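You operate a simulated robot arm through the tools that you are given. There is no shell and no other tool. Be economical: measure what you need, move in short steps, check, and stop when the job is done.

You are at the controls of a simulated robot arm. One attempt, no reset.

JOB
Bring the feed back on and set the mixer mode dial to AUTO.
Fine: lock pin up, stop knob out, main switch on, then the ON button; the FEED ON lamp ends lit.

It is judged by the outcome, as a careful person would: the job done as asked, and still so three seconds after it is handed in. It fails if anything else is knocked over, pushed out of place, dropped, spilled or broken.

ROBOT AND FRAMES
A 6-joint arm with a two-finger gripper on a trunk, on a base that drives. Base frame: it is fixed to the floor where the robot stands at the start and does not move with it; the origin is under the middle of the robot, x ahead of it, y to its left, z up. Units: mm, rad, N and s.
It reaches about 1298 mm from its shoulder. Its first joint turns from -2.601 to 2.601 rad. Places, roughly: belt mode dial [600, 500, 900]; blower mode dial [600, 500, 1100]; drive cabinet door [2600, -900, 1100]; drive door latch [2400, -800, 1100]; drive main switch [2600, -900, 1100]; dryer mode dial [600, 500, 800]; feed cabinet door [1200, 100, 1000]; feed door latch [1000, 200, 1100]; feed lock pin [1200, 100, 1100]; feed main switch [1200, 0, 1100]; feed stop knob [1400, -100, 900]; heat cabinet door [3900, -2300, 1100]; heat door latch [3800, -2500, 1100]; heat main switch [4000, -2300, 1100]; mixer mode dial [600, 500, 1400]; relays cabinet door [3200, -1700, 1000]. Payload 1.57 kg.
The TCP is the grasp point between the finger pads, 21 mm short of the fingertips. In the tool frame z runs along the fingers and y along their closing line. Largest opening 70 mm; the body of the gripper starts 50 mm behind the TCP.
Orientation is that of the tool frame in the base frame, as [roll, pitch, yaw] about the fixed x, y, z axes, in that order (R = Rz(yaw) Ry(pitch) Rx(roll)). With the fingers straight down and closing along the base's y, the tool's x points along the base's -x, its y along +y and its z along -z.

CONTROLS
- The arm moves only by the tool apply_moves. Its argument "plan" is text: rows parted by semicolons, each of 7 numbers parted by spaces: the turn, a rotation vector about the base's x, y, z in rad, then the shift along the base's x, y, z in mm, then the opening, from 0 (shut) to 1 (fully open). In form: rx ry rz tx ty tz gripper; .... A call has 1 to 8 rows; each row shifts and turns the commanded pose from where the row before left it. Rows are played at 5 a second. More than 50 mm and 0.15 rad between two rows, or a gripper value outside its range, and nothing of the call is played. Where a pose cannot be reached the arm comes as near as it can. A force on the tool above 50 N (or 10 N above the force at the start of the call, whichever is more), or a blocked arm, ends the call early, and 0.2 s more pass. Each finger halts on what it meets, pressing with about 30 N; the grip force reading is that of the motor and also rises with nothing between the fingers. The clock runs only during rows and for 0.2 s after the last one: add rows that do not move to give the fingers time. The reply holds the time, the measured pose of the TCP, the force on the tool along the base axes, the opening and the grip force, in the units named above and with some noise, with the torque about the TCP (base axes, N m) and any sound that the robot's microphone picked up.
- Cameras (640 x 400 px; columns grow to the right, rows downward): "scene" is now at [41.9, 181.8, 1668.9]; the picture's right is [0.02, -1.00, 0.00], its down [-0.68, -0.01, -0.74] and it looks along [0.74, 0.02, -0.68] (base axes); focal length 279 px, centre (320, 200). "wrist" rides on the gripper at [79, 4, -81] in the tool frame; the picture's right is [-0.05, 1.00, 0.00], its down [-0.67, -0.04, -0.74] and it looks along [-0.74, -0.04, 0.67] (tool axes); focal length 256 px, centre (320, 200). There is no depth. A picture from a camera that has moved, and an enlarged one, comes with that camera's place and axes in the base frame and with its lens.
- get_image(camera): a new picture of that camera. It takes no simulated time.
- slide_trunk(by): slides the trunk up (or, below 0, down) by that many mm; the arm and the scene camera ride with it, the base frame stays. It gives what a move gives, with no picture.
- roll_base(legs): drives the robot by 1 to 6 legs, each [ahead, turn to the left] in mm and rad, along the robot's own axes; the way and the turn of a leg run together, so that a leg with both is an arc; at most 1500 mm and 3.142 rad a leg. The arm and the cameras ride along, it lands a little off, and it stops where it bumps. It gives what a move gives.
- head_to(pan, tilt): turns the head with the scene camera to pan (to the left, within 2.705 rad either way) and tilt (down, from -0.506 to 1.204), counted from straight ahead of the robot. It gives what a move gives.
- enlarge(camera, box): a new picture of the part [left, top, right, bottom] of that camera's present view, enlarged. It takes no simulated time.
- job_done(): hands the job in; it is judged then, once.

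Go step by step. Nothing tells you exact positions but the pictures and the camera data: compare them with the known pose of the tool, close in by small moves and look again before you grip or let go. The budget is 120 turns and 82 pictures, counting those below and the enlarged ones. Unless the task says otherwise, let go and move clear before handing in, and close with one line.

The tools are called after "Request:" as a command line: name --argument value ..., lists and objects as JSON in quotes. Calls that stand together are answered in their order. apply_moves: Moves the arm, as the interface text tells. Its arguments: {"type":"object","properties":{"plan":{"type":"string"}},"required":["plan"]} The other tools are called the same way: slide_trunk (by) slides the trunk up or down; roll_base (legs) drives the base; head_to (pan, tilt) turns the head that bears the scene camera; get_image (camera) takes a picture; enlarge (camera, box) takes an enlarged picture of a part of a camera's view; job_done () hands the job in.

At the start:

```text
time: 0.0
tool_pos: [770.9, 128.0, 999.8]
tcp_rot: [3.14, -0.001, -3.133]
force: [-0.2, -0.2, -0.4]
ft_torque: [-0.01, 0.01, 0.02]
finger_gap: 70.0
finger_force: 0.0
trunk travel left (down, up): [-681.0, 289.0]
robot x, y, heading: [1.6, 8.3, 0.002]
head pan, tilt: [0.021, 0.744]
```

scene: 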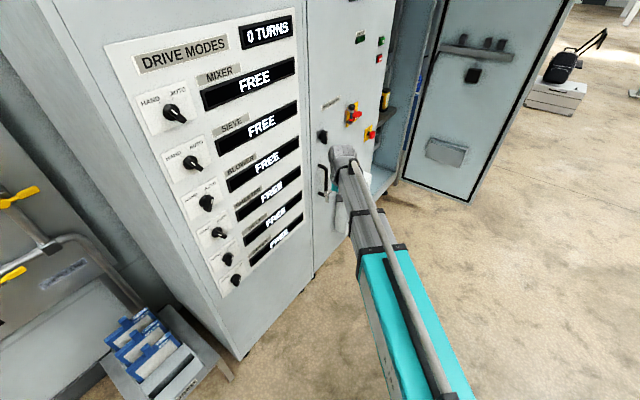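
wrist: 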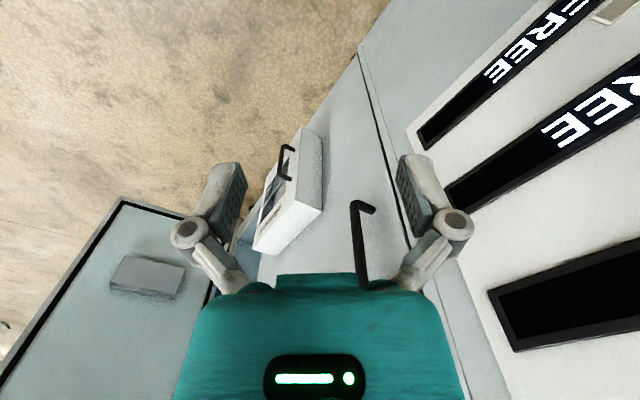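

I see the drive modes panel (mixer dial on top) and beside it the feed cabinet with its door and controls. I'll look closer at both.

Request:
enlarge --camera "scene" --box '[300, 0, 460, 220]'

Request:
enlarge --camera "scene" --box '[100, 0, 310, 140]'

Request:
head_to --pan 0.0 --tilt 0.2

Request:
get_image --camera "scene"

```text
1.82 times, centred on (380, 110) of scene
camera zoom: at [41.9, 181.8, 1668.9], right [0.02, -1.0, 0.0], down [-0.68, -0.01, -0.74], along [0.74, 0.02, -0.68], focal length 507 px, centre (211, 364)
```

zoom: 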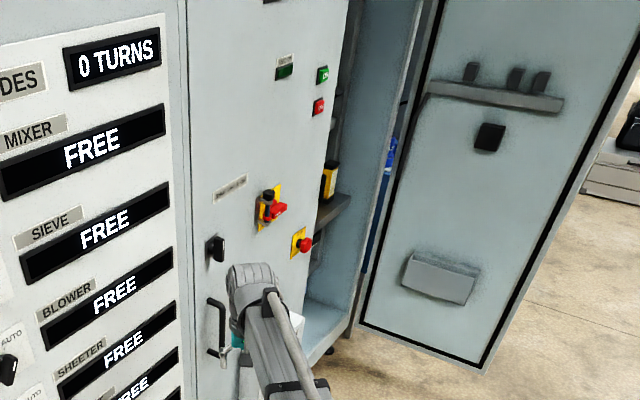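

```text
2.86 times, centred on (205, 70) of scene
camera zoom: at [41.9, 181.8, 1668.9], right [0.02, -1.0, 0.0], down [-0.68, -0.01, -0.74], along [0.74, 0.02, -0.68], focal length 797 px, centre (649, 571)
```

zoom: 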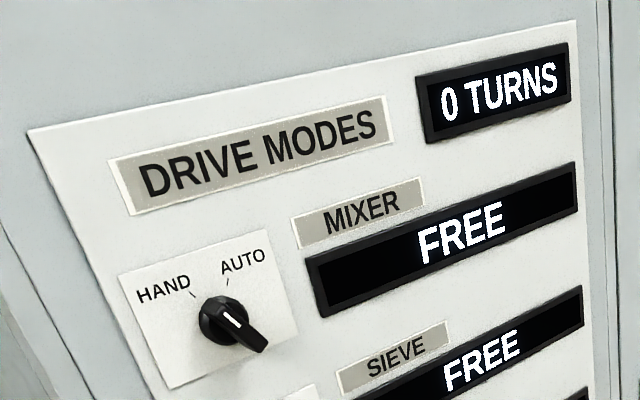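

```text
time: 1.0
tool_pos: [770.8, 128.0, 1000.0]
tcp_rot: [-3.141, -0.001, -3.133]
force: [-0.4, 0.8, -0.9]
ft_torque: [0.0, 0.02, -0.04]
finger_gap: 69.9
finger_force: 0.0
trunk travel left (down, up): [-681.0, 289.0]
robot x, y, heading: [-1.6, 2.3, 0.0]
head pan, tilt: [0.0, 0.201]
```

```text
77 pictures are left
camera scene: at [51.9, 180.1, 1717.8], right [0.0, -1.0, 0.0], down [-0.2, 0.0, -0.98], along [0.98, 0.0, -0.2], focal length 279 px, centre (320, 200)
```

scene: 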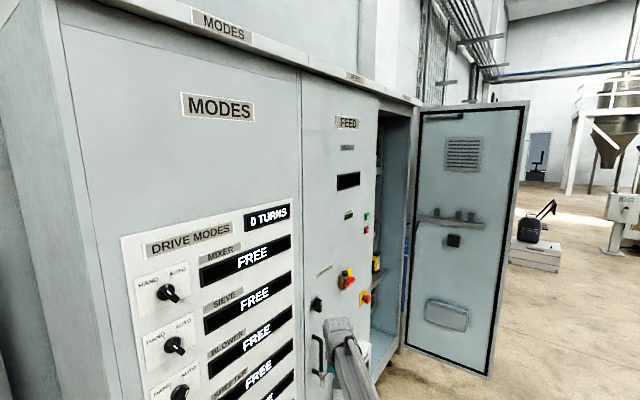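

The FEED cabinet front carries a main switch, stop knob and buttons. I'll zoom on those.

Request:
enlarge --camera "scene" --box '[296, 190, 396, 320]'

Request:
enlarge --camera "scene" --box '[296, 100, 396, 230]'

Request:
enlarge --camera "scene" --box '[110, 200, 310, 325]'

```text
3.08 times, centred on (346, 255) of scene
camera zoom: at [51.9, 180.1, 1717.8], right [0.0, -1.0, 0.0], down [-0.2, 0.0, -0.98], along [0.98, 0.0, -0.2], focal length 858 px, centre (240, 31)
```

zoom: 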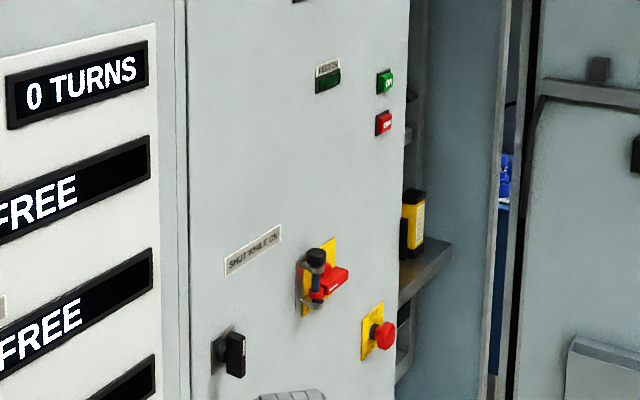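

```text
3.08 times, centred on (346, 165) of scene
camera zoom: at [51.9, 180.1, 1717.8], right [0.0, -1.0, 0.0], down [-0.2, 0.0, -0.98], along [0.98, 0.0, -0.2], focal length 858 px, centre (240, 308)
```

zoom: 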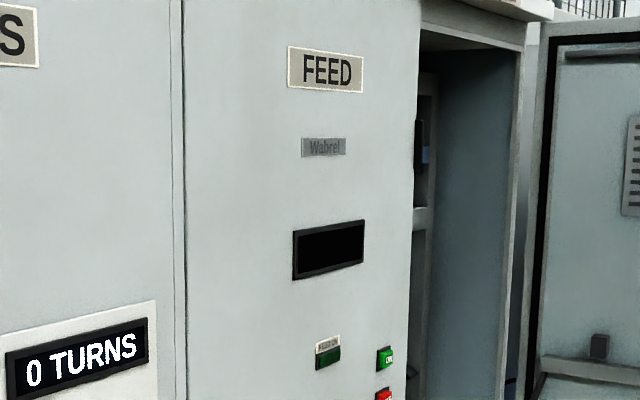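

```text
3.20 times, centred on (210, 262) of scene
camera zoom: at [51.9, 180.1, 1717.8], right [0.0, -1.0, 0.0], down [-0.2, 0.0, -0.98], along [0.98, 0.0, -0.2], focal length 893 px, centre (672, 0)
```

zoom: 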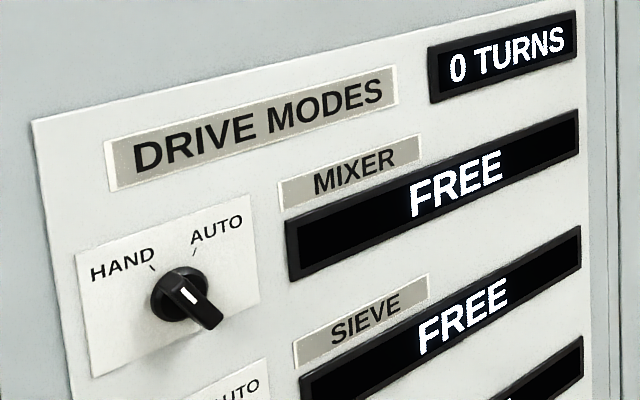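

The panel line runs roughly along (0.82,-0.57). I'll drive to stand in front of it, about 1 m off, facing it squarely (heading about 0.96).

Request:
roll_base --legs '[[0, -0.996], [640, 0], [0, 1.96]]'

Request:
head_to --pan 0.0 --tilt 0.45

Request:
get_image --camera "scene"

```text
time: 16.1
tool_pos: [642.7, 196.3, 999.3]
tcp_rot: [3.14, 0.0, -2.111]
force: [0.2, 0.3, 0.2]
ft_torque: [-0.04, -0.01, 0.03]
finger_gap: 69.9
finger_force: 0.1
trunk travel left (down, up): [-681.0, 289.0]
robot x, y, heading: [388.5, -551.3, 1.025]
head pan, tilt: [0.0, 0.201]
```

```text
time: 16.9
tool_pos: [642.8, 197.6, 999.6]
tcp_rot: [3.141, 0.0, -2.112]
force: [0.2, 0.4, -0.4]
ft_torque: [0.01, -0.02, -0.01]
finger_gap: 69.9
finger_force: 0.0
trunk travel left (down, up): [-681.0, 289.0]
robot x, y, heading: [389.0, -551.4, 1.014]
head pan, tilt: [0.0, 0.45]
```

```text
73 pictures are left
camera scene: at [270.4, -418.0, 1694.7], right [0.85, -0.52, 0.0], down [-0.23, -0.37, -0.9], along [0.47, 0.77, -0.43], focal length 279 px, centre (320, 200)
```

scene: 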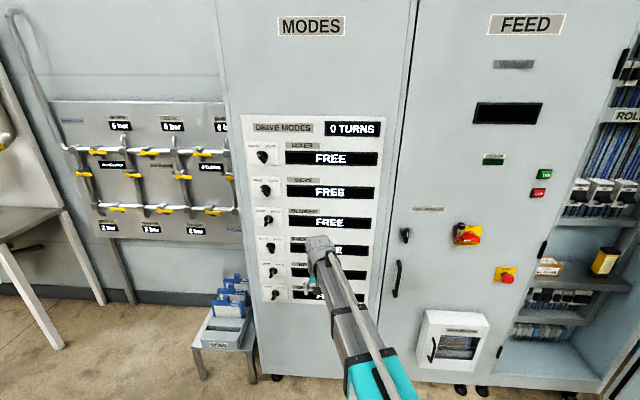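

Clear view now. I'll zoom on the feed controls and the mixer dial.

Request:
enlarge --camera "scene" --box '[380, 190, 540, 290]'

Request:
enlarge --camera "scene" --box '[240, 110, 400, 210]'

Request:
enlarge --camera "scene" --box '[420, 130, 580, 230]'

```text
4.00 times, centred on (460, 240) of scene
camera zoom: at [270.4, -418.0, 1694.7], right [0.85, -0.52, 0.0], down [-0.23, -0.37, -0.9], along [0.47, 0.77, -0.43], focal length 1116 px, centre (-240, 40)
```

zoom: 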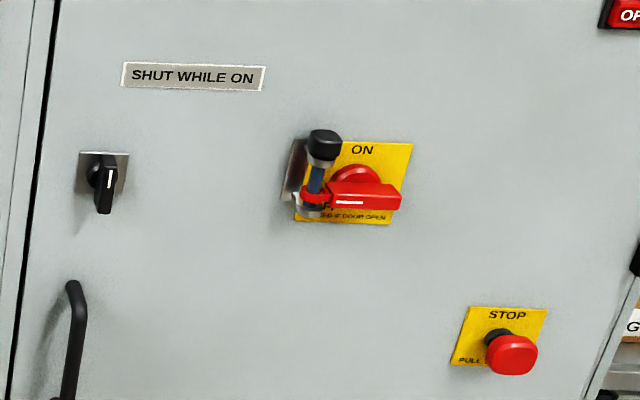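

```text
4.00 times, centred on (320, 160) of scene
camera zoom: at [270.4, -418.0, 1694.7], right [0.85, -0.52, 0.0], down [-0.23, -0.37, -0.9], along [0.47, 0.77, -0.43], focal length 1116 px, centre (320, 360)
```

zoom: 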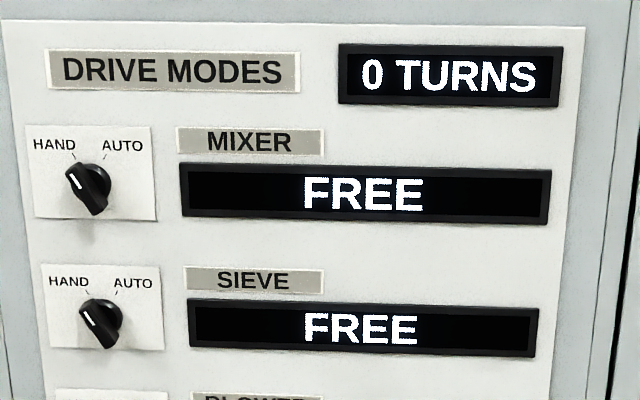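

```text
4.00 times, centred on (500, 180) of scene
camera zoom: at [270.4, -418.0, 1694.7], right [0.85, -0.52, 0.0], down [-0.23, -0.37, -0.9], along [0.47, 0.77, -0.43], focal length 1116 px, centre (-400, 280)
```

zoom: 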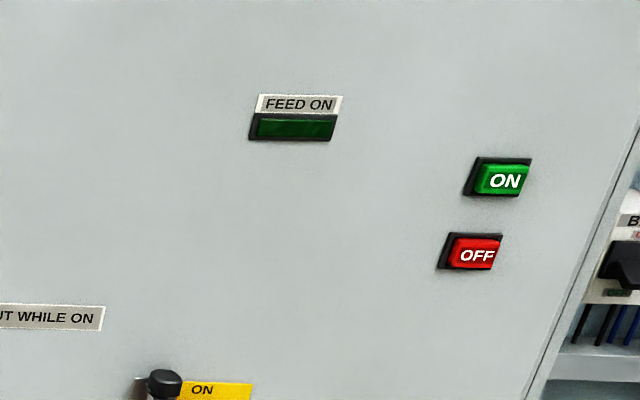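

Triangulated: mixer dial ≈(595,507,1408), pin knob ≈(1173,71,1167), stop knob ≈(1364,-64,928), ON button ≈(1384,-57,1366); the inward panel normal is about (0.582,0.813). I'll shift the robot about 310 mm to the right along the panel so that it stands before the feed controls.

Request:
roll_base --legs '[[0, -1.634], [310, 0], [0, 1.57]]'

Request:
apply_moves --plan "0.122 -0.087 0 0 0 20 1;0.122 -0.087 0 0 0 20 1;0.122 -0.087 0 0 0 20 1;0.122 -0.087 0 0 0 20 1;0.122 -0.087 0 0 0 20 1"

```text
time: 31.0
tool_pos: [949.0, -2.9, 998.8]
tcp_rot: [-3.141, 0.0, -2.18]
force: [0.8, -0.9, -0.6]
ft_torque: [-0.01, 0.02, 0.0]
finger_gap: 69.9
finger_force: 0.1
trunk travel left (down, up): [-681.0, 289.0]
robot x, y, heading: [653.1, -736.1, 0.947]
head pan, tilt: [0.0, 0.45]
```

```text
time: 32.2
tool_pos: [947.2, -3.8, 1049.0]
tcp_rot: [-3.131, 0.752, -2.173]
force: [-0.3, 0.3, 0.4]
ft_torque: [0.0, -0.01, 0.02]
finger_gap: 70.1
finger_force: 0.1
out of reach, approached as far as the arm can: row 1, 2, 3, 4, 5
trunk travel left (down, up): [-681.0, 289.0]
robot x, y, heading: [653.7, -740.2, 0.947]
head pan, tilt: [0.0, 0.45]
```

Request:
apply_moves --plan "0.122 -0.087 0 0 0 0 1;0.122 -0.087 0 0 0 0 1;0.122 -0.087 0 0 0 0 1;0.122 -0.087 0 0 0 0 1;0.122 -0.087 0 0 0 0 1"

Request:
get_image --camera "scene"

```text
time: 33.4
tool_pos: [948.6, -1.9, 1171.4]
tcp_rot: [-3.004, 1.497, -2.051]
force: [0.0, -0.2, -0.5]
ft_torque: [-0.01, -0.02, -0.01]
finger_gap: 70.0
finger_force: 0.1
out of reach, approached as far as the arm can: row 1, 2, 3, 4, 5
trunk travel left (down, up): [-681.0, 289.0]
robot x, y, heading: [659.4, -738.4, 0.943]
head pan, tilt: [0.0, 0.45]
```

```text
69 pictures are left
camera scene: at [547.2, -597.7, 1694.7], right [0.81, -0.58, 0.0], down [-0.25, -0.35, -0.9], along [0.53, 0.73, -0.44], focal length 279 px, centre (320, 200)
```

scene: 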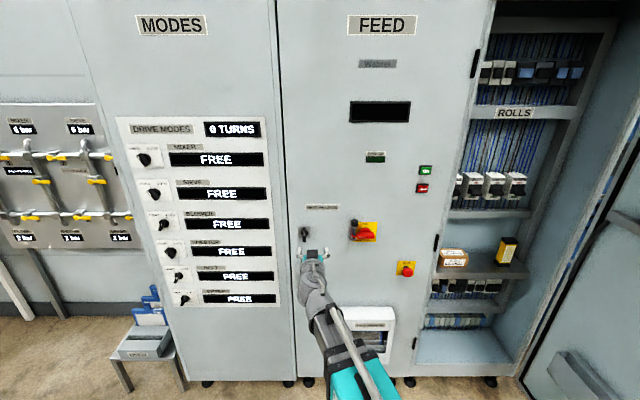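

Request:
apply_moves --plan "0 0 0 17 24 0 1;0 0 0 17 24 0 1;0 0 0 0 0 0 1"

```text
time: 34.2
tool_pos: [983.7, 46.2, 1172.0]
tcp_rot: [-2.998, 1.499, -2.047]
force: [-0.8, 0.3, 0.5]
ft_torque: [-0.01, 0.02, 0.01]
finger_gap: 70.0
finger_force: 0.1
trunk travel left (down, up): [-681.0, 289.0]
robot x, y, heading: [654.4, -743.5, 0.952]
head pan, tilt: [0.0, 0.45]
```

Arm is working. I level the tool and move in front of the lock pin, 80 mm short, then look through the wrist camera.

Request:
apply_moves --plan "0.058 -0.041 0 35 -10 0 1;0 0 0 35 -10 0 1;0 0 0 35 -10 0 1;0 0 0 35 -10 0 1;0 0 0 0 0 0 1"

Request:
get_image --camera "wrist"

Request:
enlarge --camera "scene" --box '[280, 190, 440, 290]'

```text
time: 35.4
tool_pos: [1122.8, 5.1, 1184.5]
tcp_rot: [-1.947, 1.56, -0.995]
force: [0.6, 0.1, 0.5]
ft_torque: [-0.01, -0.01, 0.0]
finger_gap: 69.9
finger_force: 0.0
out of reach, approached as far as the arm can: row 1
trunk travel left (down, up): [-681.0, 289.0]
robot x, y, heading: [654.7, -740.7, 0.945]
head pan, tilt: [0.0, 0.45]
```

```text
68 pictures are left
camera wrist: at [1073.5, -58.8, 1105.6], right [-0.81, 0.58, 0.04], down [-0.41, -0.62, 0.67], along [0.41, 0.53, 0.74], focal length 256 px, centre (320, 200)
```

wrist: 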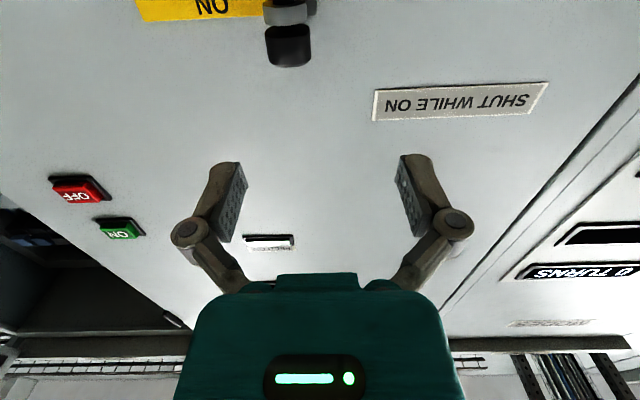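

```text
4.00 times, centred on (360, 240) of scene
camera zoom: at [547.6, -597.9, 1694.7], right [0.81, -0.58, 0.0], down [-0.25, -0.35, -0.9], along [0.53, 0.73, -0.44], focal length 1116 px, centre (160, 40)
```

zoom: 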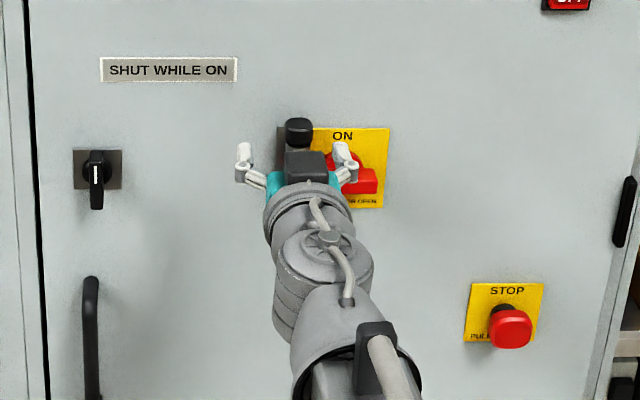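

Knob of the lock pin is about 17 mm to the right and 27 mm lower than the tool. I'll line up, advance partly and check.

Request:
apply_moves --plan "0 0 0 14 -10 -27 1;0 0 0 0 0 0 1;0 0 0 13 18 0 1;0 0 0 13 18 0 1;0 0 0 0 0 0 1"

Request:
get_image --camera "wrist"

Request:
enlarge --camera "scene" --box '[300, 200, 400, 262]'

```text
time: 36.6
tool_pos: [1164.0, 31.2, 1185.2]
tcp_rot: [-1.868, 1.561, -0.916]
force: [-0.4, 0.5, 0.1]
ft_torque: [0.01, -0.05, 0.0]
finger_gap: 70.0
finger_force: 0.1
out of reach, approached as far as the arm can: row 1
trunk travel left (down, up): [-681.0, 289.0]
robot x, y, heading: [658.1, -739.7, 0.944]
head pan, tilt: [0.0, 0.45]
```

```text
66 pictures are left
camera wrist: at [1113.9, -32.4, 1105.6], right [-0.81, 0.58, 0.04], down [-0.41, -0.62, 0.67], along [0.41, 0.53, 0.74], focal length 256 px, centre (320, 200)
```

wrist: 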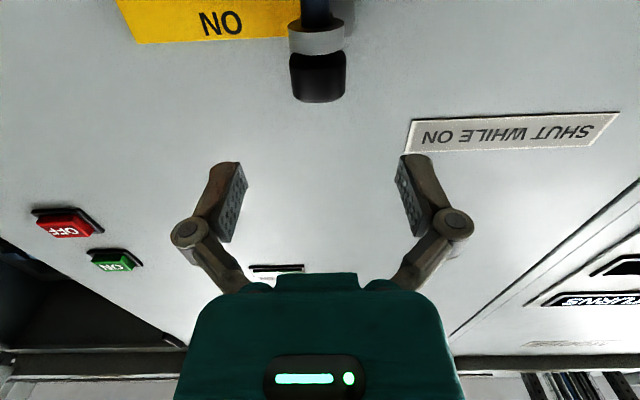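

```text
6.40 times, centred on (350, 231) of scene
camera zoom: at [547.3, -597.7, 1694.7], right [0.81, -0.58, 0.0], down [-0.25, -0.35, -0.9], along [0.53, 0.73, -0.44], focal length 1786 px, centre (128, 2)
```

zoom: 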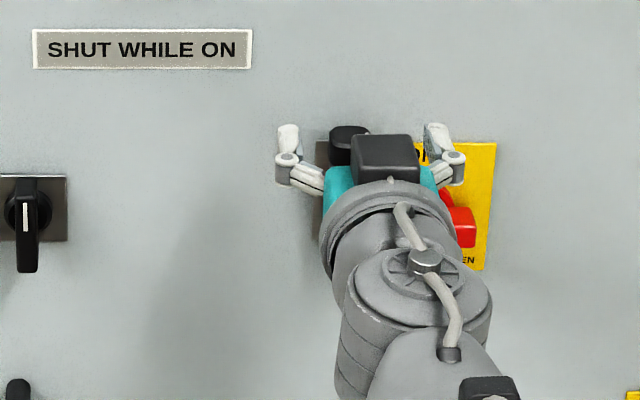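

The arm can't go lower at this trunk height, so I slide the trunk down 33 mm and check alignment.

Request:
slide_trunk --by -33

Request:
get_image --camera "wrist"

```text
time: 37.3
tool_pos: [1163.4, 30.4, 1151.5]
tcp_rot: [-1.865, 1.56, -0.912]
force: [-0.9, 0.3, 0.2]
ft_torque: [0.02, 0.0, -0.04]
finger_gap: 69.9
finger_force: 0.0
trunk travel left (down, up): [-648.0, 322.0]
robot x, y, heading: [655.5, -734.4, 0.951]
head pan, tilt: [0.0, 0.45]
```

```text
64 pictures are left
camera wrist: at [1113.9, -32.5, 1072.7], right [-0.81, 0.58, 0.04], down [-0.41, -0.62, 0.67], along [0.41, 0.53, 0.74], focal length 256 px, centre (320, 200)
```

wrist: 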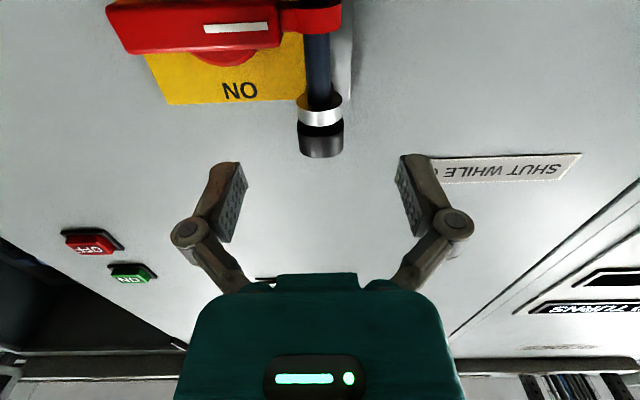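

Aligned with the black knob. Advance 36 mm and close.

Request:
apply_moves --plan "0 0 0 10.5 14.5 2 1;0 0 0 10.5 14.5 0 1;0 0 0 0 0 0 1;0 0 0 0 0 0 0;0 0 0 0 0 0 0;0 0 0 0 0 0 0;0 0 0 0 0 0 0;0 0 0 0 0 0 0"

Request:
get_image --camera "wrist"

```text
time: 39.1
tool_pos: [1183.0, 59.8, 1152.8]
tcp_rot: [-1.77, 1.56, -0.819]
force: [-4.3, -1.0, -1.1]
ft_torque: [0.11, 0.27, 0.06]
finger_gap: 25.1
finger_force: 32.2
trunk travel left (down, up): [-648.0, 322.0]
robot x, y, heading: [655.9, -737.4, 0.953]
head pan, tilt: [0.0, 0.45]
```

```text
63 pictures are left
camera wrist: at [1134.1, -3.5, 1072.9], right [-0.81, 0.58, 0.04], down [-0.41, -0.62, 0.67], along [0.41, 0.53, 0.74], focal length 256 px, centre (320, 200)
```

wrist: 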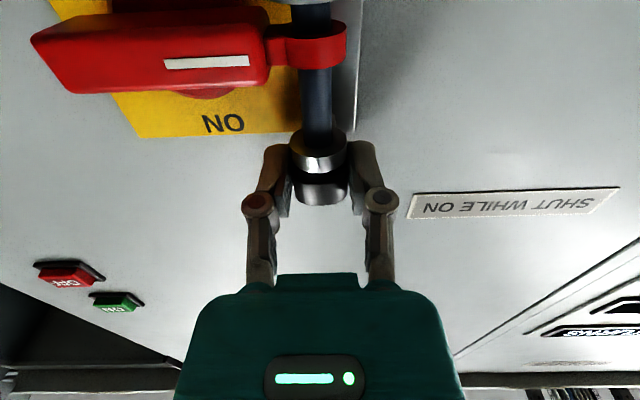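

Gripped (25 mm). Lift in small steps.

Request:
apply_moves --plan "0 0 0 0 0 10 0;0 0 0 0 0 10 0;0 0 0 0 0 10 0;0 0 0 0 0 10 0;0 0 0 0 0 0 0"

Request:
get_image --camera "wrist"

```text
time: 40.3
tool_pos: [1185.1, 60.0, 1150.9]
tcp_rot: [-1.753, 1.56, -0.801]
force: [-6.4, -0.9, -0.1]
ft_torque: [0.14, 0.16, 0.08]
finger_gap: 25.2
finger_force: 32.4
out of reach, approached as far as the arm can: row 1, 2, 3, 4
trunk travel left (down, up): [-648.0, 322.0]
robot x, y, heading: [658.3, -738.8, 0.949]
head pan, tilt: [0.0, 0.45]
```

```text
62 pictures are left
camera wrist: at [1134.1, -3.4, 1073.0], right [-0.81, 0.58, 0.04], down [-0.41, -0.62, 0.67], along [0.41, 0.53, 0.74], focal length 256 px, centre (320, 200)
```

wrist: 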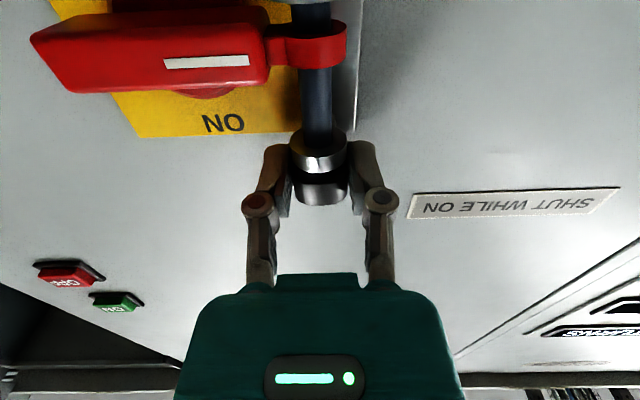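

The arm won't move vertically here, so I lift with the trunk instead.

Request:
slide_trunk --by 20

Request:
get_image --camera "wrist"

```text
time: 41.0
tool_pos: [1184.6, 60.5, 1173.7]
tcp_rot: [-1.749, 1.559, -0.797]
force: [-5.8, -0.5, 1.0]
ft_torque: [0.2, 0.16, 0.03]
finger_gap: 25.2
finger_force: 31.8
trunk travel left (down, up): [-668.0, 302.0]
robot x, y, heading: [654.3, -740.7, 0.947]
head pan, tilt: [0.0, 0.45]
```

```text
61 pictures are left
camera wrist: at [1134.1, -3.4, 1093.2], right [-0.81, 0.58, 0.04], down [-0.41, -0.62, 0.67], along [0.41, 0.53, 0.74], focal length 256 px, centre (320, 200)
```

wrist: 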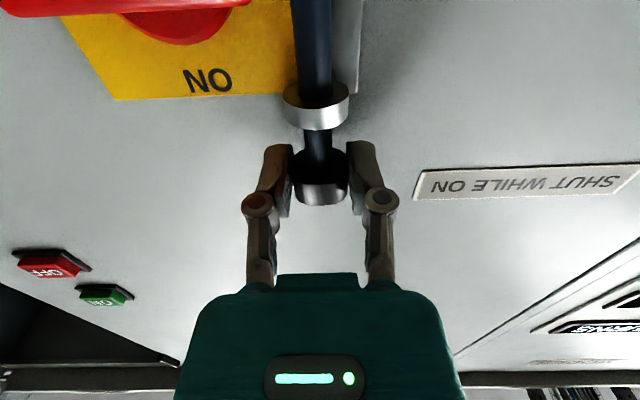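

The pin is sliding up out of its guide. Continue.

Request:
slide_trunk --by 20

Request:
get_image --camera "wrist"

```text
time: 41.7
tool_pos: [1184.1, 60.1, 1192.3]
tcp_rot: [-1.751, 1.56, -0.799]
force: [-5.3, -0.8, 0.4]
ft_torque: [0.18, 0.16, 0.07]
finger_gap: 25.3
finger_force: 32.2
trunk travel left (down, up): [-688.0, 282.0]
robot x, y, heading: [653.7, -737.6, 0.949]
head pan, tilt: [0.0, 0.45]
```

```text
60 pictures are left
camera wrist: at [1134.1, -3.4, 1113.2], right [-0.81, 0.58, 0.04], down [-0.41, -0.62, 0.67], along [0.41, 0.53, 0.74], focal length 256 px, centre (320, 200)
```

wrist: 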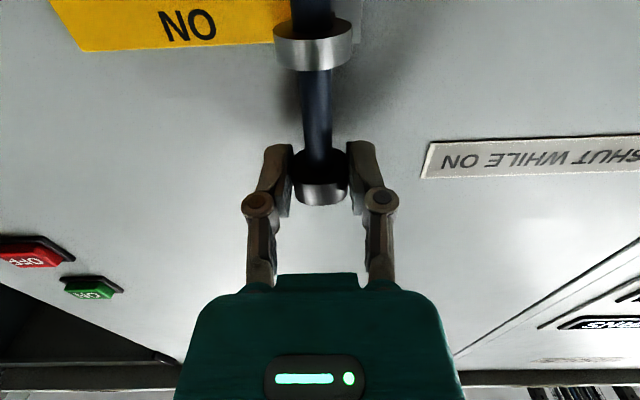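

Request:
slide_trunk --by 10

Request:
enlarge --camera "scene" --box '[300, 190, 420, 265]'

```text
time: 42.3
tool_pos: [1183.1, 60.3, 1202.9]
tcp_rot: [-1.746, 1.561, -0.791]
force: [-4.8, 2.2, 2.4]
ft_torque: [0.22, 0.13, 0.03]
finger_gap: 24.8
finger_force: 32.4
trunk travel left (down, up): [-698.0, 272.0]
robot x, y, heading: [656.5, -740.4, 0.948]
head pan, tilt: [0.0, 0.45]
```

```text
5.33 times, centred on (360, 228) of scene
camera zoom: at [546.3, -597.9, 1711.8], right [0.81, -0.58, 0.0], down [-0.25, -0.35, -0.9], along [0.53, 0.73, -0.43], focal length 1488 px, centre (107, 53)
```

zoom: 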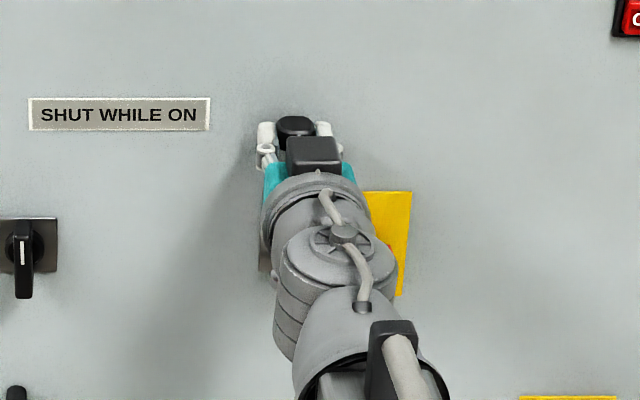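

Request:
slide_trunk --by 8

Request:
get_image --camera "wrist"

```text
time: 42.8
tool_pos: [1184.3, 62.8, 1208.9]
tcp_rot: [-1.93, 1.56, -0.979]
force: [-5.1, -1.1, -18.3]
ft_torque: [0.13, 0.54, 0.07]
finger_gap: 24.5
finger_force: 32.1
trunk travel left (down, up): [-706.0, 264.0]
robot x, y, heading: [651.2, -737.9, 0.947]
head pan, tilt: [0.0, 0.45]
```

```text
58 pictures are left
camera wrist: at [1135.1, -1.9, 1129.4], right [-0.81, 0.58, 0.04], down [-0.41, -0.62, 0.67], along [0.42, 0.53, 0.74], focal length 256 px, centre (320, 200)
```

wrist: 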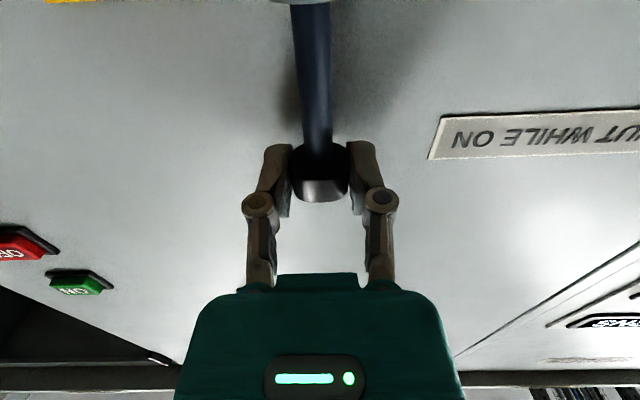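

It has reached its end stop (about 55 mm up, 18 N). I'll release gently and see whether it stays.

Request:
apply_moves --plan "0 0 0 0 0 0 0.6;0 0 0 0 0 0 0.6;0 0 0 0 0 0 0.6"

Request:
get_image --camera "wrist"

```text
time: 43.6
tool_pos: [1185.2, 61.0, 1209.8]
tcp_rot: [-1.792, 1.558, -0.839]
force: [-0.3, -0.1, -0.9]
ft_torque: [0.03, 0.04, 0.02]
finger_gap: 41.7
finger_force: 0.1
trunk travel left (down, up): [-706.0, 264.0]
robot x, y, heading: [654.9, -736.9, 0.949]
head pan, tilt: [0.0, 0.45]
```

```text
57 pictures are left
camera wrist: at [1134.9, -3.5, 1130.8], right [-0.81, 0.58, 0.04], down [-0.41, -0.62, 0.67], along [0.41, 0.53, 0.74], focal length 256 px, centre (320, 200)
```

wrist: 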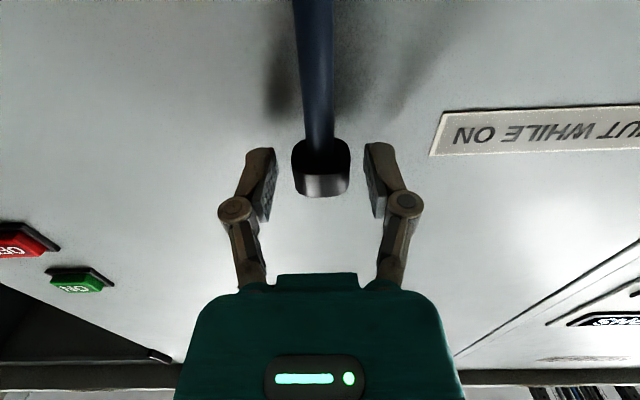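

The pin stays up. Retreat, move right along the panel to the stop knob's column, then lower the trunk.

Request:
apply_moves --plan "0 0 0 -17 -24 0 1;0 0 0 -17 -24 0 1;0 0 0 -17 -24 0 1;0 0 0 36 -26 0 1;0 0 0 36 -26 0 1;0 0 0 36 -26 0 1;0 0 0 36 -26 0 1;0 0 0 36 -26 0 1"

Request:
slide_trunk --by -287

Request:
get_image --camera "scene"

Request:
get_image --camera "wrist"

```text
time: 45.4
tool_pos: [1304.2, -134.8, 1210.4]
tcp_rot: [-1.665, 1.561, -0.716]
force: [-1.0, 0.2, 0.5]
ft_torque: [-0.02, -0.01, -0.03]
finger_gap: 70.0
finger_force: 0.1
out of reach, approached as far as the arm can: row 4
trunk travel left (down, up): [-706.0, 264.0]
robot x, y, heading: [657.6, -738.2, 0.948]
head pan, tilt: [0.0, 0.45]
```

```text
time: 48.3
tool_pos: [1304.0, -135.0, 923.6]
tcp_rot: [-1.657, 1.559, -0.705]
force: [0.1, -0.2, -0.9]
ft_torque: [-0.01, -0.02, -0.05]
finger_gap: 69.9
finger_force: 0.1
trunk travel left (down, up): [-419.0, 551.0]
robot x, y, heading: [660.0, -735.9, 0.948]
head pan, tilt: [0.0, 0.45]
```

```text
56 pictures are left
camera scene: at [547.3, -597.7, 1432.7], right [0.81, -0.58, 0.0], down [-0.25, -0.35, -0.9], along [0.53, 0.73, -0.44], focal length 279 px, centre (320, 200)
```

scene: 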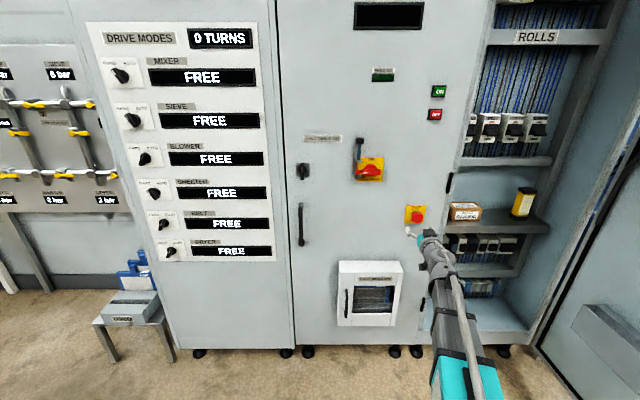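

```text
55 pictures are left
camera wrist: at [1254.5, -198.7, 843.9], right [-0.81, 0.58, 0.04], down [-0.41, -0.62, 0.67], along [0.41, 0.53, 0.74], focal length 256 px, centre (320, 200)
```

wrist: 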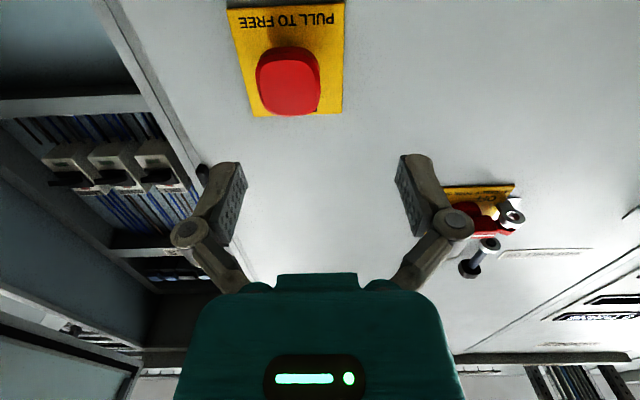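

Stop knob ("PULL TO FREE") is at about (1374,-72,917). Align 20 mm right, 6 mm down, advance around the mushroom head.

Request:
slide_trunk --by -6

Request:
apply_moves --plan "0 0 0 16.3 -11.6 0 1;0 0 0 14.5 20.3 0 1;0 0 0 14.5 20.3 0 1;0 0 0 0 0 0 1"

Request:
get_image --camera "wrist"

```text
time: 48.9
tool_pos: [1304.6, -134.8, 918.0]
tcp_rot: [-1.655, 1.561, -0.704]
force: [-0.2, 0.2, -0.2]
ft_torque: [0.02, -0.01, -0.04]
finger_gap: 69.8
finger_force: 0.2
trunk travel left (down, up): [-413.0, 557.0]
robot x, y, heading: [653.4, -740.8, 0.944]
head pan, tilt: [0.0, 0.45]
```

```text
time: 49.9
tool_pos: [1350.4, -107.0, 917.4]
tcp_rot: [-1.649, 1.561, -0.698]
force: [-0.8, 0.2, 0.7]
ft_torque: [-0.02, 0.02, 0.01]
finger_gap: 69.9
finger_force: 0.0
trunk travel left (down, up): [-413.0, 557.0]
robot x, y, heading: [653.7, -736.9, 0.948]
head pan, tilt: [0.0, 0.45]
```

```text
54 pictures are left
camera wrist: at [1300.6, -170.8, 837.8], right [-0.81, 0.58, 0.04], down [-0.41, -0.62, 0.67], along [0.41, 0.53, 0.74], focal length 256 px, centre (320, 200)
```

wrist: 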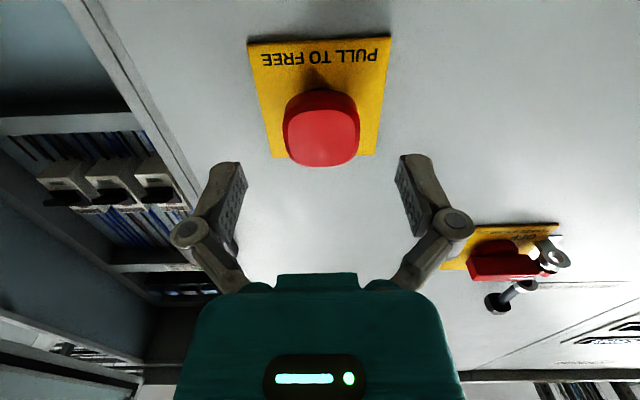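

Request:
apply_moves --plan "0 0 0 10.5 14.6 0 1;0 0 0 10.5 14.6 0 1;0 0 0 0 0 0 1;0 0 0 0 0 0 0;0 0 0 0 0 0 0;0 0 0 0 0 0 0;0 0 0 0 0 0 0"

Request:
get_image --camera "wrist"

```text
time: 51.5
tool_pos: [1371.1, -78.7, 917.5]
tcp_rot: [-1.647, 1.56, -0.694]
force: [-8.5, -2.8, -4.8]
ft_torque: [-0.02, 0.02, 0.29]
finger_gap: 41.2
finger_force: 32.0
trunk travel left (down, up): [-413.0, 557.0]
robot x, y, heading: [656.2, -737.4, 0.948]
head pan, tilt: [0.0, 0.45]
```

```text
53 pictures are left
camera wrist: at [1320.3, -142.0, 838.0], right [-0.81, 0.58, 0.04], down [-0.41, -0.62, 0.67], along [0.41, 0.53, 0.74], focal length 256 px, centre (320, 200)
```

wrist: 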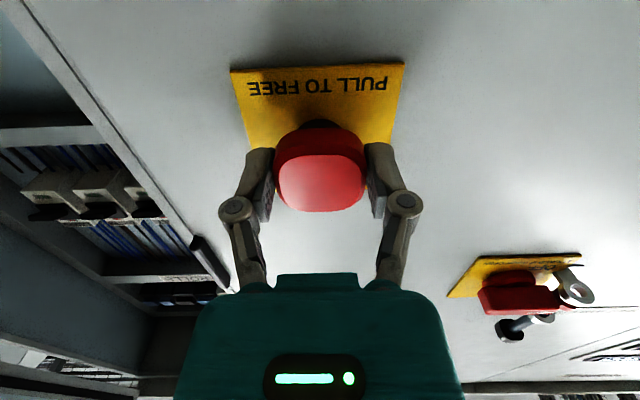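

Gripped the mushroom at 41 mm. Pull straight out in small steps.

Request:
apply_moves --plan "0 0 0 -2.9 -4.1 0 0;0 0 0 -2.9 -4.1 0 0;0 0 0 -2.9 -4.1 0 0;0 0 0 0 0 0 0"

Request:
get_image --camera "wrist"

```text
time: 52.3
tool_pos: [1365.1, -86.0, 917.8]
tcp_rot: [-1.627, 1.56, -0.677]
force: [5.5, 8.4, 7.5]
ft_torque: [-0.24, 0.05, -0.03]
finger_gap: 41.4
finger_force: 32.0
trunk travel left (down, up): [-413.0, 557.0]
robot x, y, heading: [656.3, -738.8, 0.945]
head pan, tilt: [0.0, 0.45]
stopped in row 4: the force on the tool passed its limit at 62 N (the readings are from after the stop); the commanded pose is now the measured one
```

```text
52 pictures are left
camera wrist: at [1315.9, -148.3, 837.8], right [-0.81, 0.58, 0.04], down [-0.41, -0.62, 0.67], along [0.41, 0.53, 0.74], focal length 256 px, centre (320, 200)
```

wrist: 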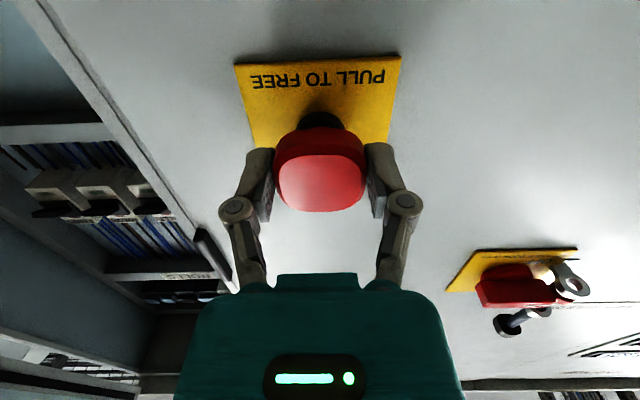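

The knob came out about 9 mm and met a firm stop. Release and check it stays.

Request:
apply_moves --plan "0 0 0 0 0 0 1;0 0 0 0 0 0 1;0 0 0 0 0 0 1;0 0 0 0 0 0 1"

Request:
get_image --camera "wrist"

```text
time: 53.3
tool_pos: [1365.8, -86.4, 917.1]
tcp_rot: [-1.622, 1.563, -0.669]
force: [-0.2, 0.5, -0.4]
ft_torque: [0.0, 0.0, 0.01]
finger_gap: 70.3
finger_force: 0.0
trunk travel left (down, up): [-413.0, 557.0]
robot x, y, heading: [655.2, -740.2, 0.949]
head pan, tilt: [0.0, 0.45]
```

```text
51 pictures are left
camera wrist: at [1315.5, -149.3, 837.9], right [-0.81, 0.58, 0.04], down [-0.41, -0.62, 0.67], along [0.41, 0.52, 0.74], focal length 256 px, centre (320, 200)
```

wrist: 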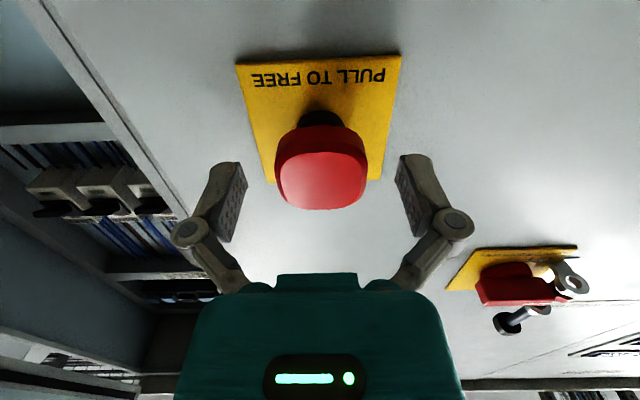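

Stop knob stays out. Retreat and get a close look at the main switch.

Request:
apply_moves --plan "0 0 0 -17 -24 0 1;0 0 0 -17 -24 0 1;0 0 0 -17 -24 0 1;0 0 0 0 0 0 1"

Request:
enlarge --camera "scene" --box '[335, 125, 407, 197]'

```text
time: 54.3
tool_pos: [1312.9, -156.6, 918.2]
tcp_rot: [-1.555, 1.562, -0.603]
force: [-0.1, -1.0, -0.1]
ft_torque: [0.01, 0.0, -0.03]
finger_gap: 69.7
finger_force: 0.0
trunk travel left (down, up): [-413.0, 557.0]
robot x, y, heading: [656.0, -735.2, 0.944]
head pan, tilt: [0.0, 0.45]
```

```text
5.56 times, centred on (371, 161) of scene
camera zoom: at [547.3, -597.6, 1426.7], right [0.81, -0.58, 0.0], down [-0.25, -0.35, -0.9], along [0.53, 0.73, -0.44], focal length 1550 px, centre (37, 417)
```

zoom: 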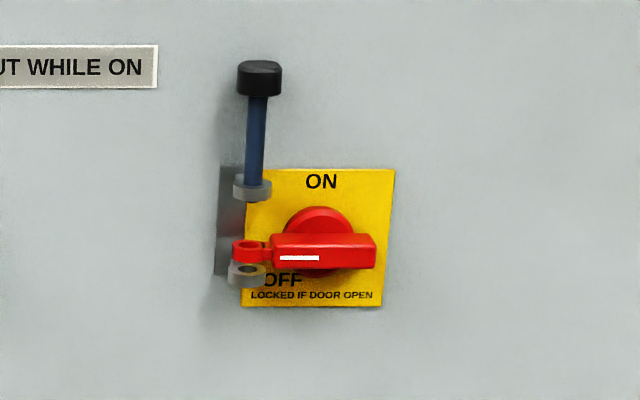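

The lever's pointer (white line, ear end) is at OFF on the left; it must turn clockwise 90° to ON at top. The hub is at about (1219,31,1098). I raise the trunk, move over in front of it and pre-roll the gripper -90° so that I can turn back clockwise.

Request:
slide_trunk --by 180

Request:
apply_moves --plan "0 0 0 -30.2 21.6 0 1;0 0 0 -30.2 21.6 0 1;0 0 0 -30.2 21.6 0 1;0 0 0 -30.2 21.6 0 1;0 0 0 -30.2 21.6 0 1;-0.0831 -0.1161 0 0 0 0 1;-0.0831 -0.1161 0 0 0 0 1;-0.0831 -0.1161 0 0 0 0 1"

Request:
apply_moves --plan "-0.0831 -0.1161 0 0 0 0 1;-0.0831 -0.1161 0 0 0 0 1;-0.0831 -0.1161 0 0 0 0 1;-0.0831 -0.1161 0 0 0 0 1;-0.0831 -0.1161 0 0 0 0 1;-0.0831 -0.1161 0 0 0 0 1;-0.0831 -0.1161 0 0 0 0 1;-0.0831 -0.1161 0 0 0 0 1"

Request:
get_image --camera "wrist"

```text
time: 56.3
tool_pos: [1314.1, -157.3, 1097.6]
tcp_rot: [-1.567, 1.561, -0.614]
force: [-0.5, -1.4, 0.4]
ft_torque: [0.02, 0.02, 0.02]
finger_gap: 69.9
finger_force: 0.1
trunk travel left (down, up): [-593.0, 377.0]
robot x, y, heading: [656.4, -743.2, 0.947]
head pan, tilt: [0.0, 0.45]
```

```text
time: 58.1
tool_pos: [1162.2, -48.5, 1098.2]
tcp_rot: [-1.572, 1.13, -0.621]
force: [-0.1, -0.4, 0.6]
ft_torque: [0.01, 0.01, 0.01]
finger_gap: 70.0
finger_force: 0.1
trunk travel left (down, up): [-593.0, 377.0]
robot x, y, heading: [655.8, -736.0, 0.946]
head pan, tilt: [0.0, 0.45]
```

```text
time: 59.9
tool_pos: [1162.5, -49.1, 1097.0]
tcp_rot: [-1.573, -0.01, -0.621]
force: [0.3, 0.7, -0.1]
ft_torque: [-0.01, 0.0, -0.02]
finger_gap: 70.1
finger_force: 0.0
trunk travel left (down, up): [-593.0, 377.0]
robot x, y, heading: [656.3, -739.8, 0.947]
head pan, tilt: [0.0, 0.45]
```

```text
49 pictures are left
camera wrist: at [1180.3, -161.1, 1093.8], right [-0.04, 0.02, -1.0], down [-0.98, -0.22, 0.03], along [-0.22, 0.98, 0.03], focal length 256 px, centre (320, 200)
```

wrist: 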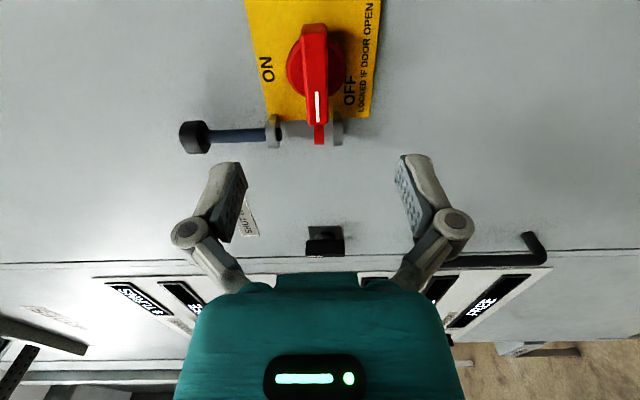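

Well aligned with the lever. Advance most of the way and check.

Request:
slide_trunk --by 3

Request:
apply_moves --plan "0 0 0 13 15 0 1;0 0 0 12 16.7 0 1;0 0 0 12 16.7 0 1;0 0 0 0 0 0 1"

Request:
get_image --camera "wrist"

```text
time: 60.4
tool_pos: [1162.8, -48.5, 1100.5]
tcp_rot: [-1.573, -0.009, -0.623]
force: [-0.1, -0.4, 0.9]
ft_torque: [0.02, 0.01, -0.02]
finger_gap: 69.9
finger_force: 0.0
trunk travel left (down, up): [-596.0, 374.0]
robot x, y, heading: [654.6, -734.7, 0.949]
head pan, tilt: [0.0, 0.45]
```

```text
time: 61.4
tool_pos: [1199.5, -0.1, 1100.4]
tcp_rot: [-1.575, -0.011, -0.621]
force: [-0.2, -0.1, 0.5]
ft_torque: [0.03, -0.01, 0.0]
finger_gap: 70.0
finger_force: 0.1
trunk travel left (down, up): [-596.0, 374.0]
robot x, y, heading: [655.4, -737.4, 0.951]
head pan, tilt: [0.0, 0.45]
```

```text
48 pictures are left
camera wrist: at [1217.4, -111.9, 1096.4], right [-0.04, 0.02, -1.0], down [-0.98, -0.22, 0.03], along [-0.22, 0.98, 0.03], focal length 256 px, centre (320, 200)
```

wrist: 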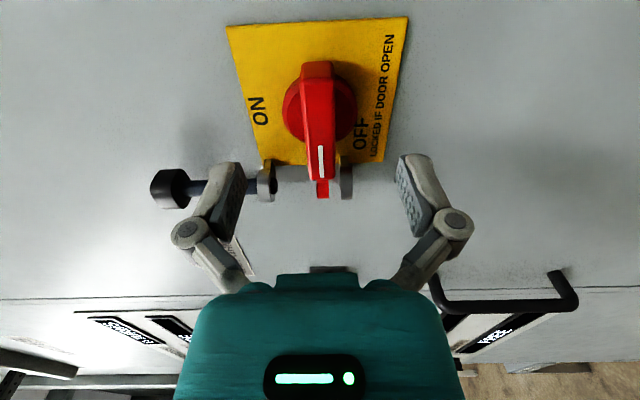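

Request:
apply_moves --plan "0 0 0 10 7.5 0 1;0 0 0 9.7 11.5 0 1;0 0 0 0 0 0 1;0 0 0 0 0 0 0;0 0 0 0 0 0 0;0 0 0 0 0 0 0;0 0 0 0 0 0 0;0 0 0 0 0 0 0"

Request:
get_image --camera "wrist"

```text
time: 63.2
tool_pos: [1219.4, 18.1, 1099.3]
tcp_rot: [-1.573, -0.01, -0.621]
force: [-2.3, -3.3, -5.1]
ft_torque: [0.13, 0.37, -0.22]
finger_gap: 16.9
finger_force: 32.5
trunk travel left (down, up): [-596.0, 374.0]
robot x, y, heading: [656.1, -739.6, 0.948]
head pan, tilt: [0.0, 0.45]
```

```text
47 pictures are left
camera wrist: at [1237.3, -93.9, 1096.3], right [-0.04, 0.02, -1.0], down [-0.98, -0.22, 0.03], along [-0.22, 0.98, 0.03], focal length 256 px, centre (320, 200)
```

wrist: 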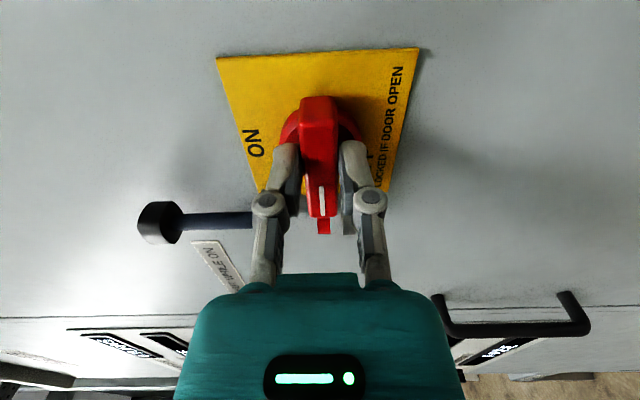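

Gripped the lever bar at its middle. Turn clockwise a little and check.

Request:
apply_moves --plan "0.0757 0.1057 0 0 0 0 0;0.0757 0.1057 0 0 0 0 0;0.0757 0.1057 0 0 0 0 0;0 0 0 0 0 0 0"

Request:
get_image --camera "wrist"

```text
time: 64.2
tool_pos: [1219.8, 21.8, 1099.0]
tcp_rot: [-1.576, 0.381, -0.619]
force: [-14.5, -11.3, -45.8]
ft_torque: [-0.92, 0.27, 0.21]
finger_gap: 17.1
finger_force: 32.0
trunk travel left (down, up): [-596.0, 374.0]
robot x, y, heading: [655.0, -735.2, 0.949]
head pan, tilt: [0.0, 0.45]
```

```text
46 pictures are left
camera wrist: at [1231.7, -86.7, 1064.0], right [-0.35, 0.24, -0.91], down [-0.92, -0.26, 0.29], along [-0.16, 0.94, 0.31], focal length 256 px, centre (320, 200)
```

wrist: 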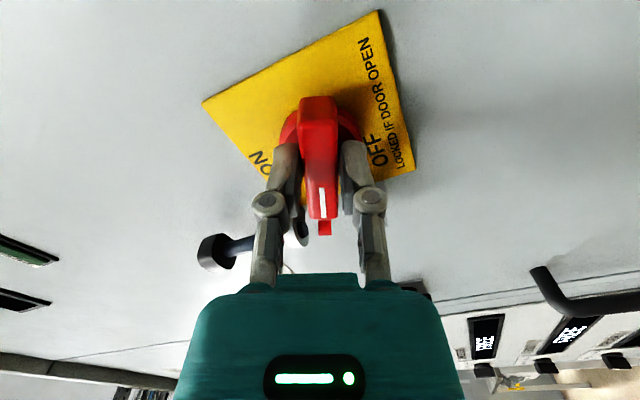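

The lever follows, but the vertical force (-46 N) shows that my axis is a bit off; relieve it by lowering 2 mm.

Request:
slide_trunk --by -2

```text
time: 64.7
tool_pos: [1220.4, 20.8, 1097.3]
tcp_rot: [-1.574, 0.384, -0.618]
force: [-7.2, 3.5, -13.9]
ft_torque: [-0.17, -0.14, 0.67]
finger_gap: 16.9
finger_force: 32.1
trunk travel left (down, up): [-594.0, 376.0]
robot x, y, heading: [657.9, -740.5, 0.944]
head pan, tilt: [0.0, 0.45]
```

Request:
apply_moves --plan "0.0757 0.1057 0 -0.33 0.23 -1.5 0;0.0757 0.1057 0 -0.41 0.29 -0.76 0;0.0757 0.1057 0 -0.48 0.34 -0.69 0;0.0757 0.1057 0 -0.55 0.4 -0.6 0;0 0 0 0 0 0 0"

```text
time: 65.9
tool_pos: [1217.8, 22.8, 1095.9]
tcp_rot: [-1.581, 0.905, -0.626]
force: [-11.0, 1.4, -35.4]
ft_torque: [-0.63, 0.27, 0.15]
finger_gap: 16.8
finger_force: 31.9
out of reach, approached as far as the arm can: row 4
trunk travel left (down, up): [-594.0, 376.0]
robot x, y, heading: [658.2, -734.7, 0.948]
head pan, tilt: [0.0, 0.45]
```

Request:
slide_trunk --by -2

Request:
apply_moves --plan "0.0757 0.1057 0 -0.6 0.43 0 0;0.0757 0.1057 0 -0.65 0.46 0 0;0 0 0 0 0 0 0"

Request:
get_image --camera "wrist"

```text
time: 66.4
tool_pos: [1218.8, 22.5, 1094.8]
tcp_rot: [-1.577, 0.903, -0.625]
force: [-4.5, 8.5, -10.0]
ft_torque: [0.39, -0.34, 0.78]
finger_gap: 17.0
finger_force: 32.0
trunk travel left (down, up): [-592.0, 378.0]
robot x, y, heading: [657.1, -737.9, 0.944]
head pan, tilt: [0.0, 0.45]
```

```text
time: 67.2
tool_pos: [1216.8, 22.4, 1095.5]
tcp_rot: [-1.58, 1.163, -0.629]
force: [-5.6, 6.7, -17.0]
ft_torque: [0.02, -0.08, 0.35]
finger_gap: 16.9
finger_force: 32.4
trunk travel left (down, up): [-592.0, 378.0]
robot x, y, heading: [657.1, -734.8, 0.945]
head pan, tilt: [0.0, 0.45]
```

```text
45 pictures are left
camera wrist: at [1191.6, -59.7, 1019.9], right [-0.76, 0.54, -0.35], down [-0.62, -0.47, 0.63], along [0.18, 0.7, 0.7], focal length 256 px, centre (320, 200)
```

wrist: 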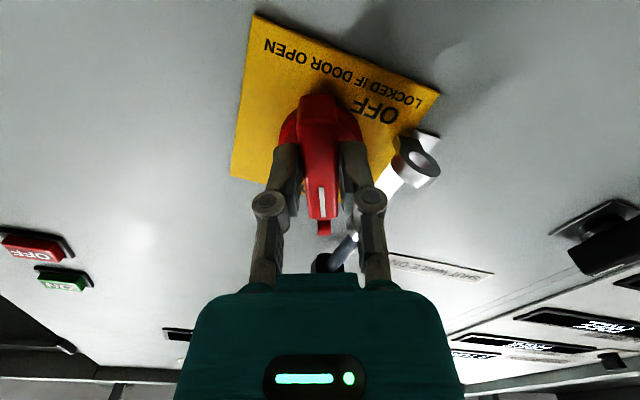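

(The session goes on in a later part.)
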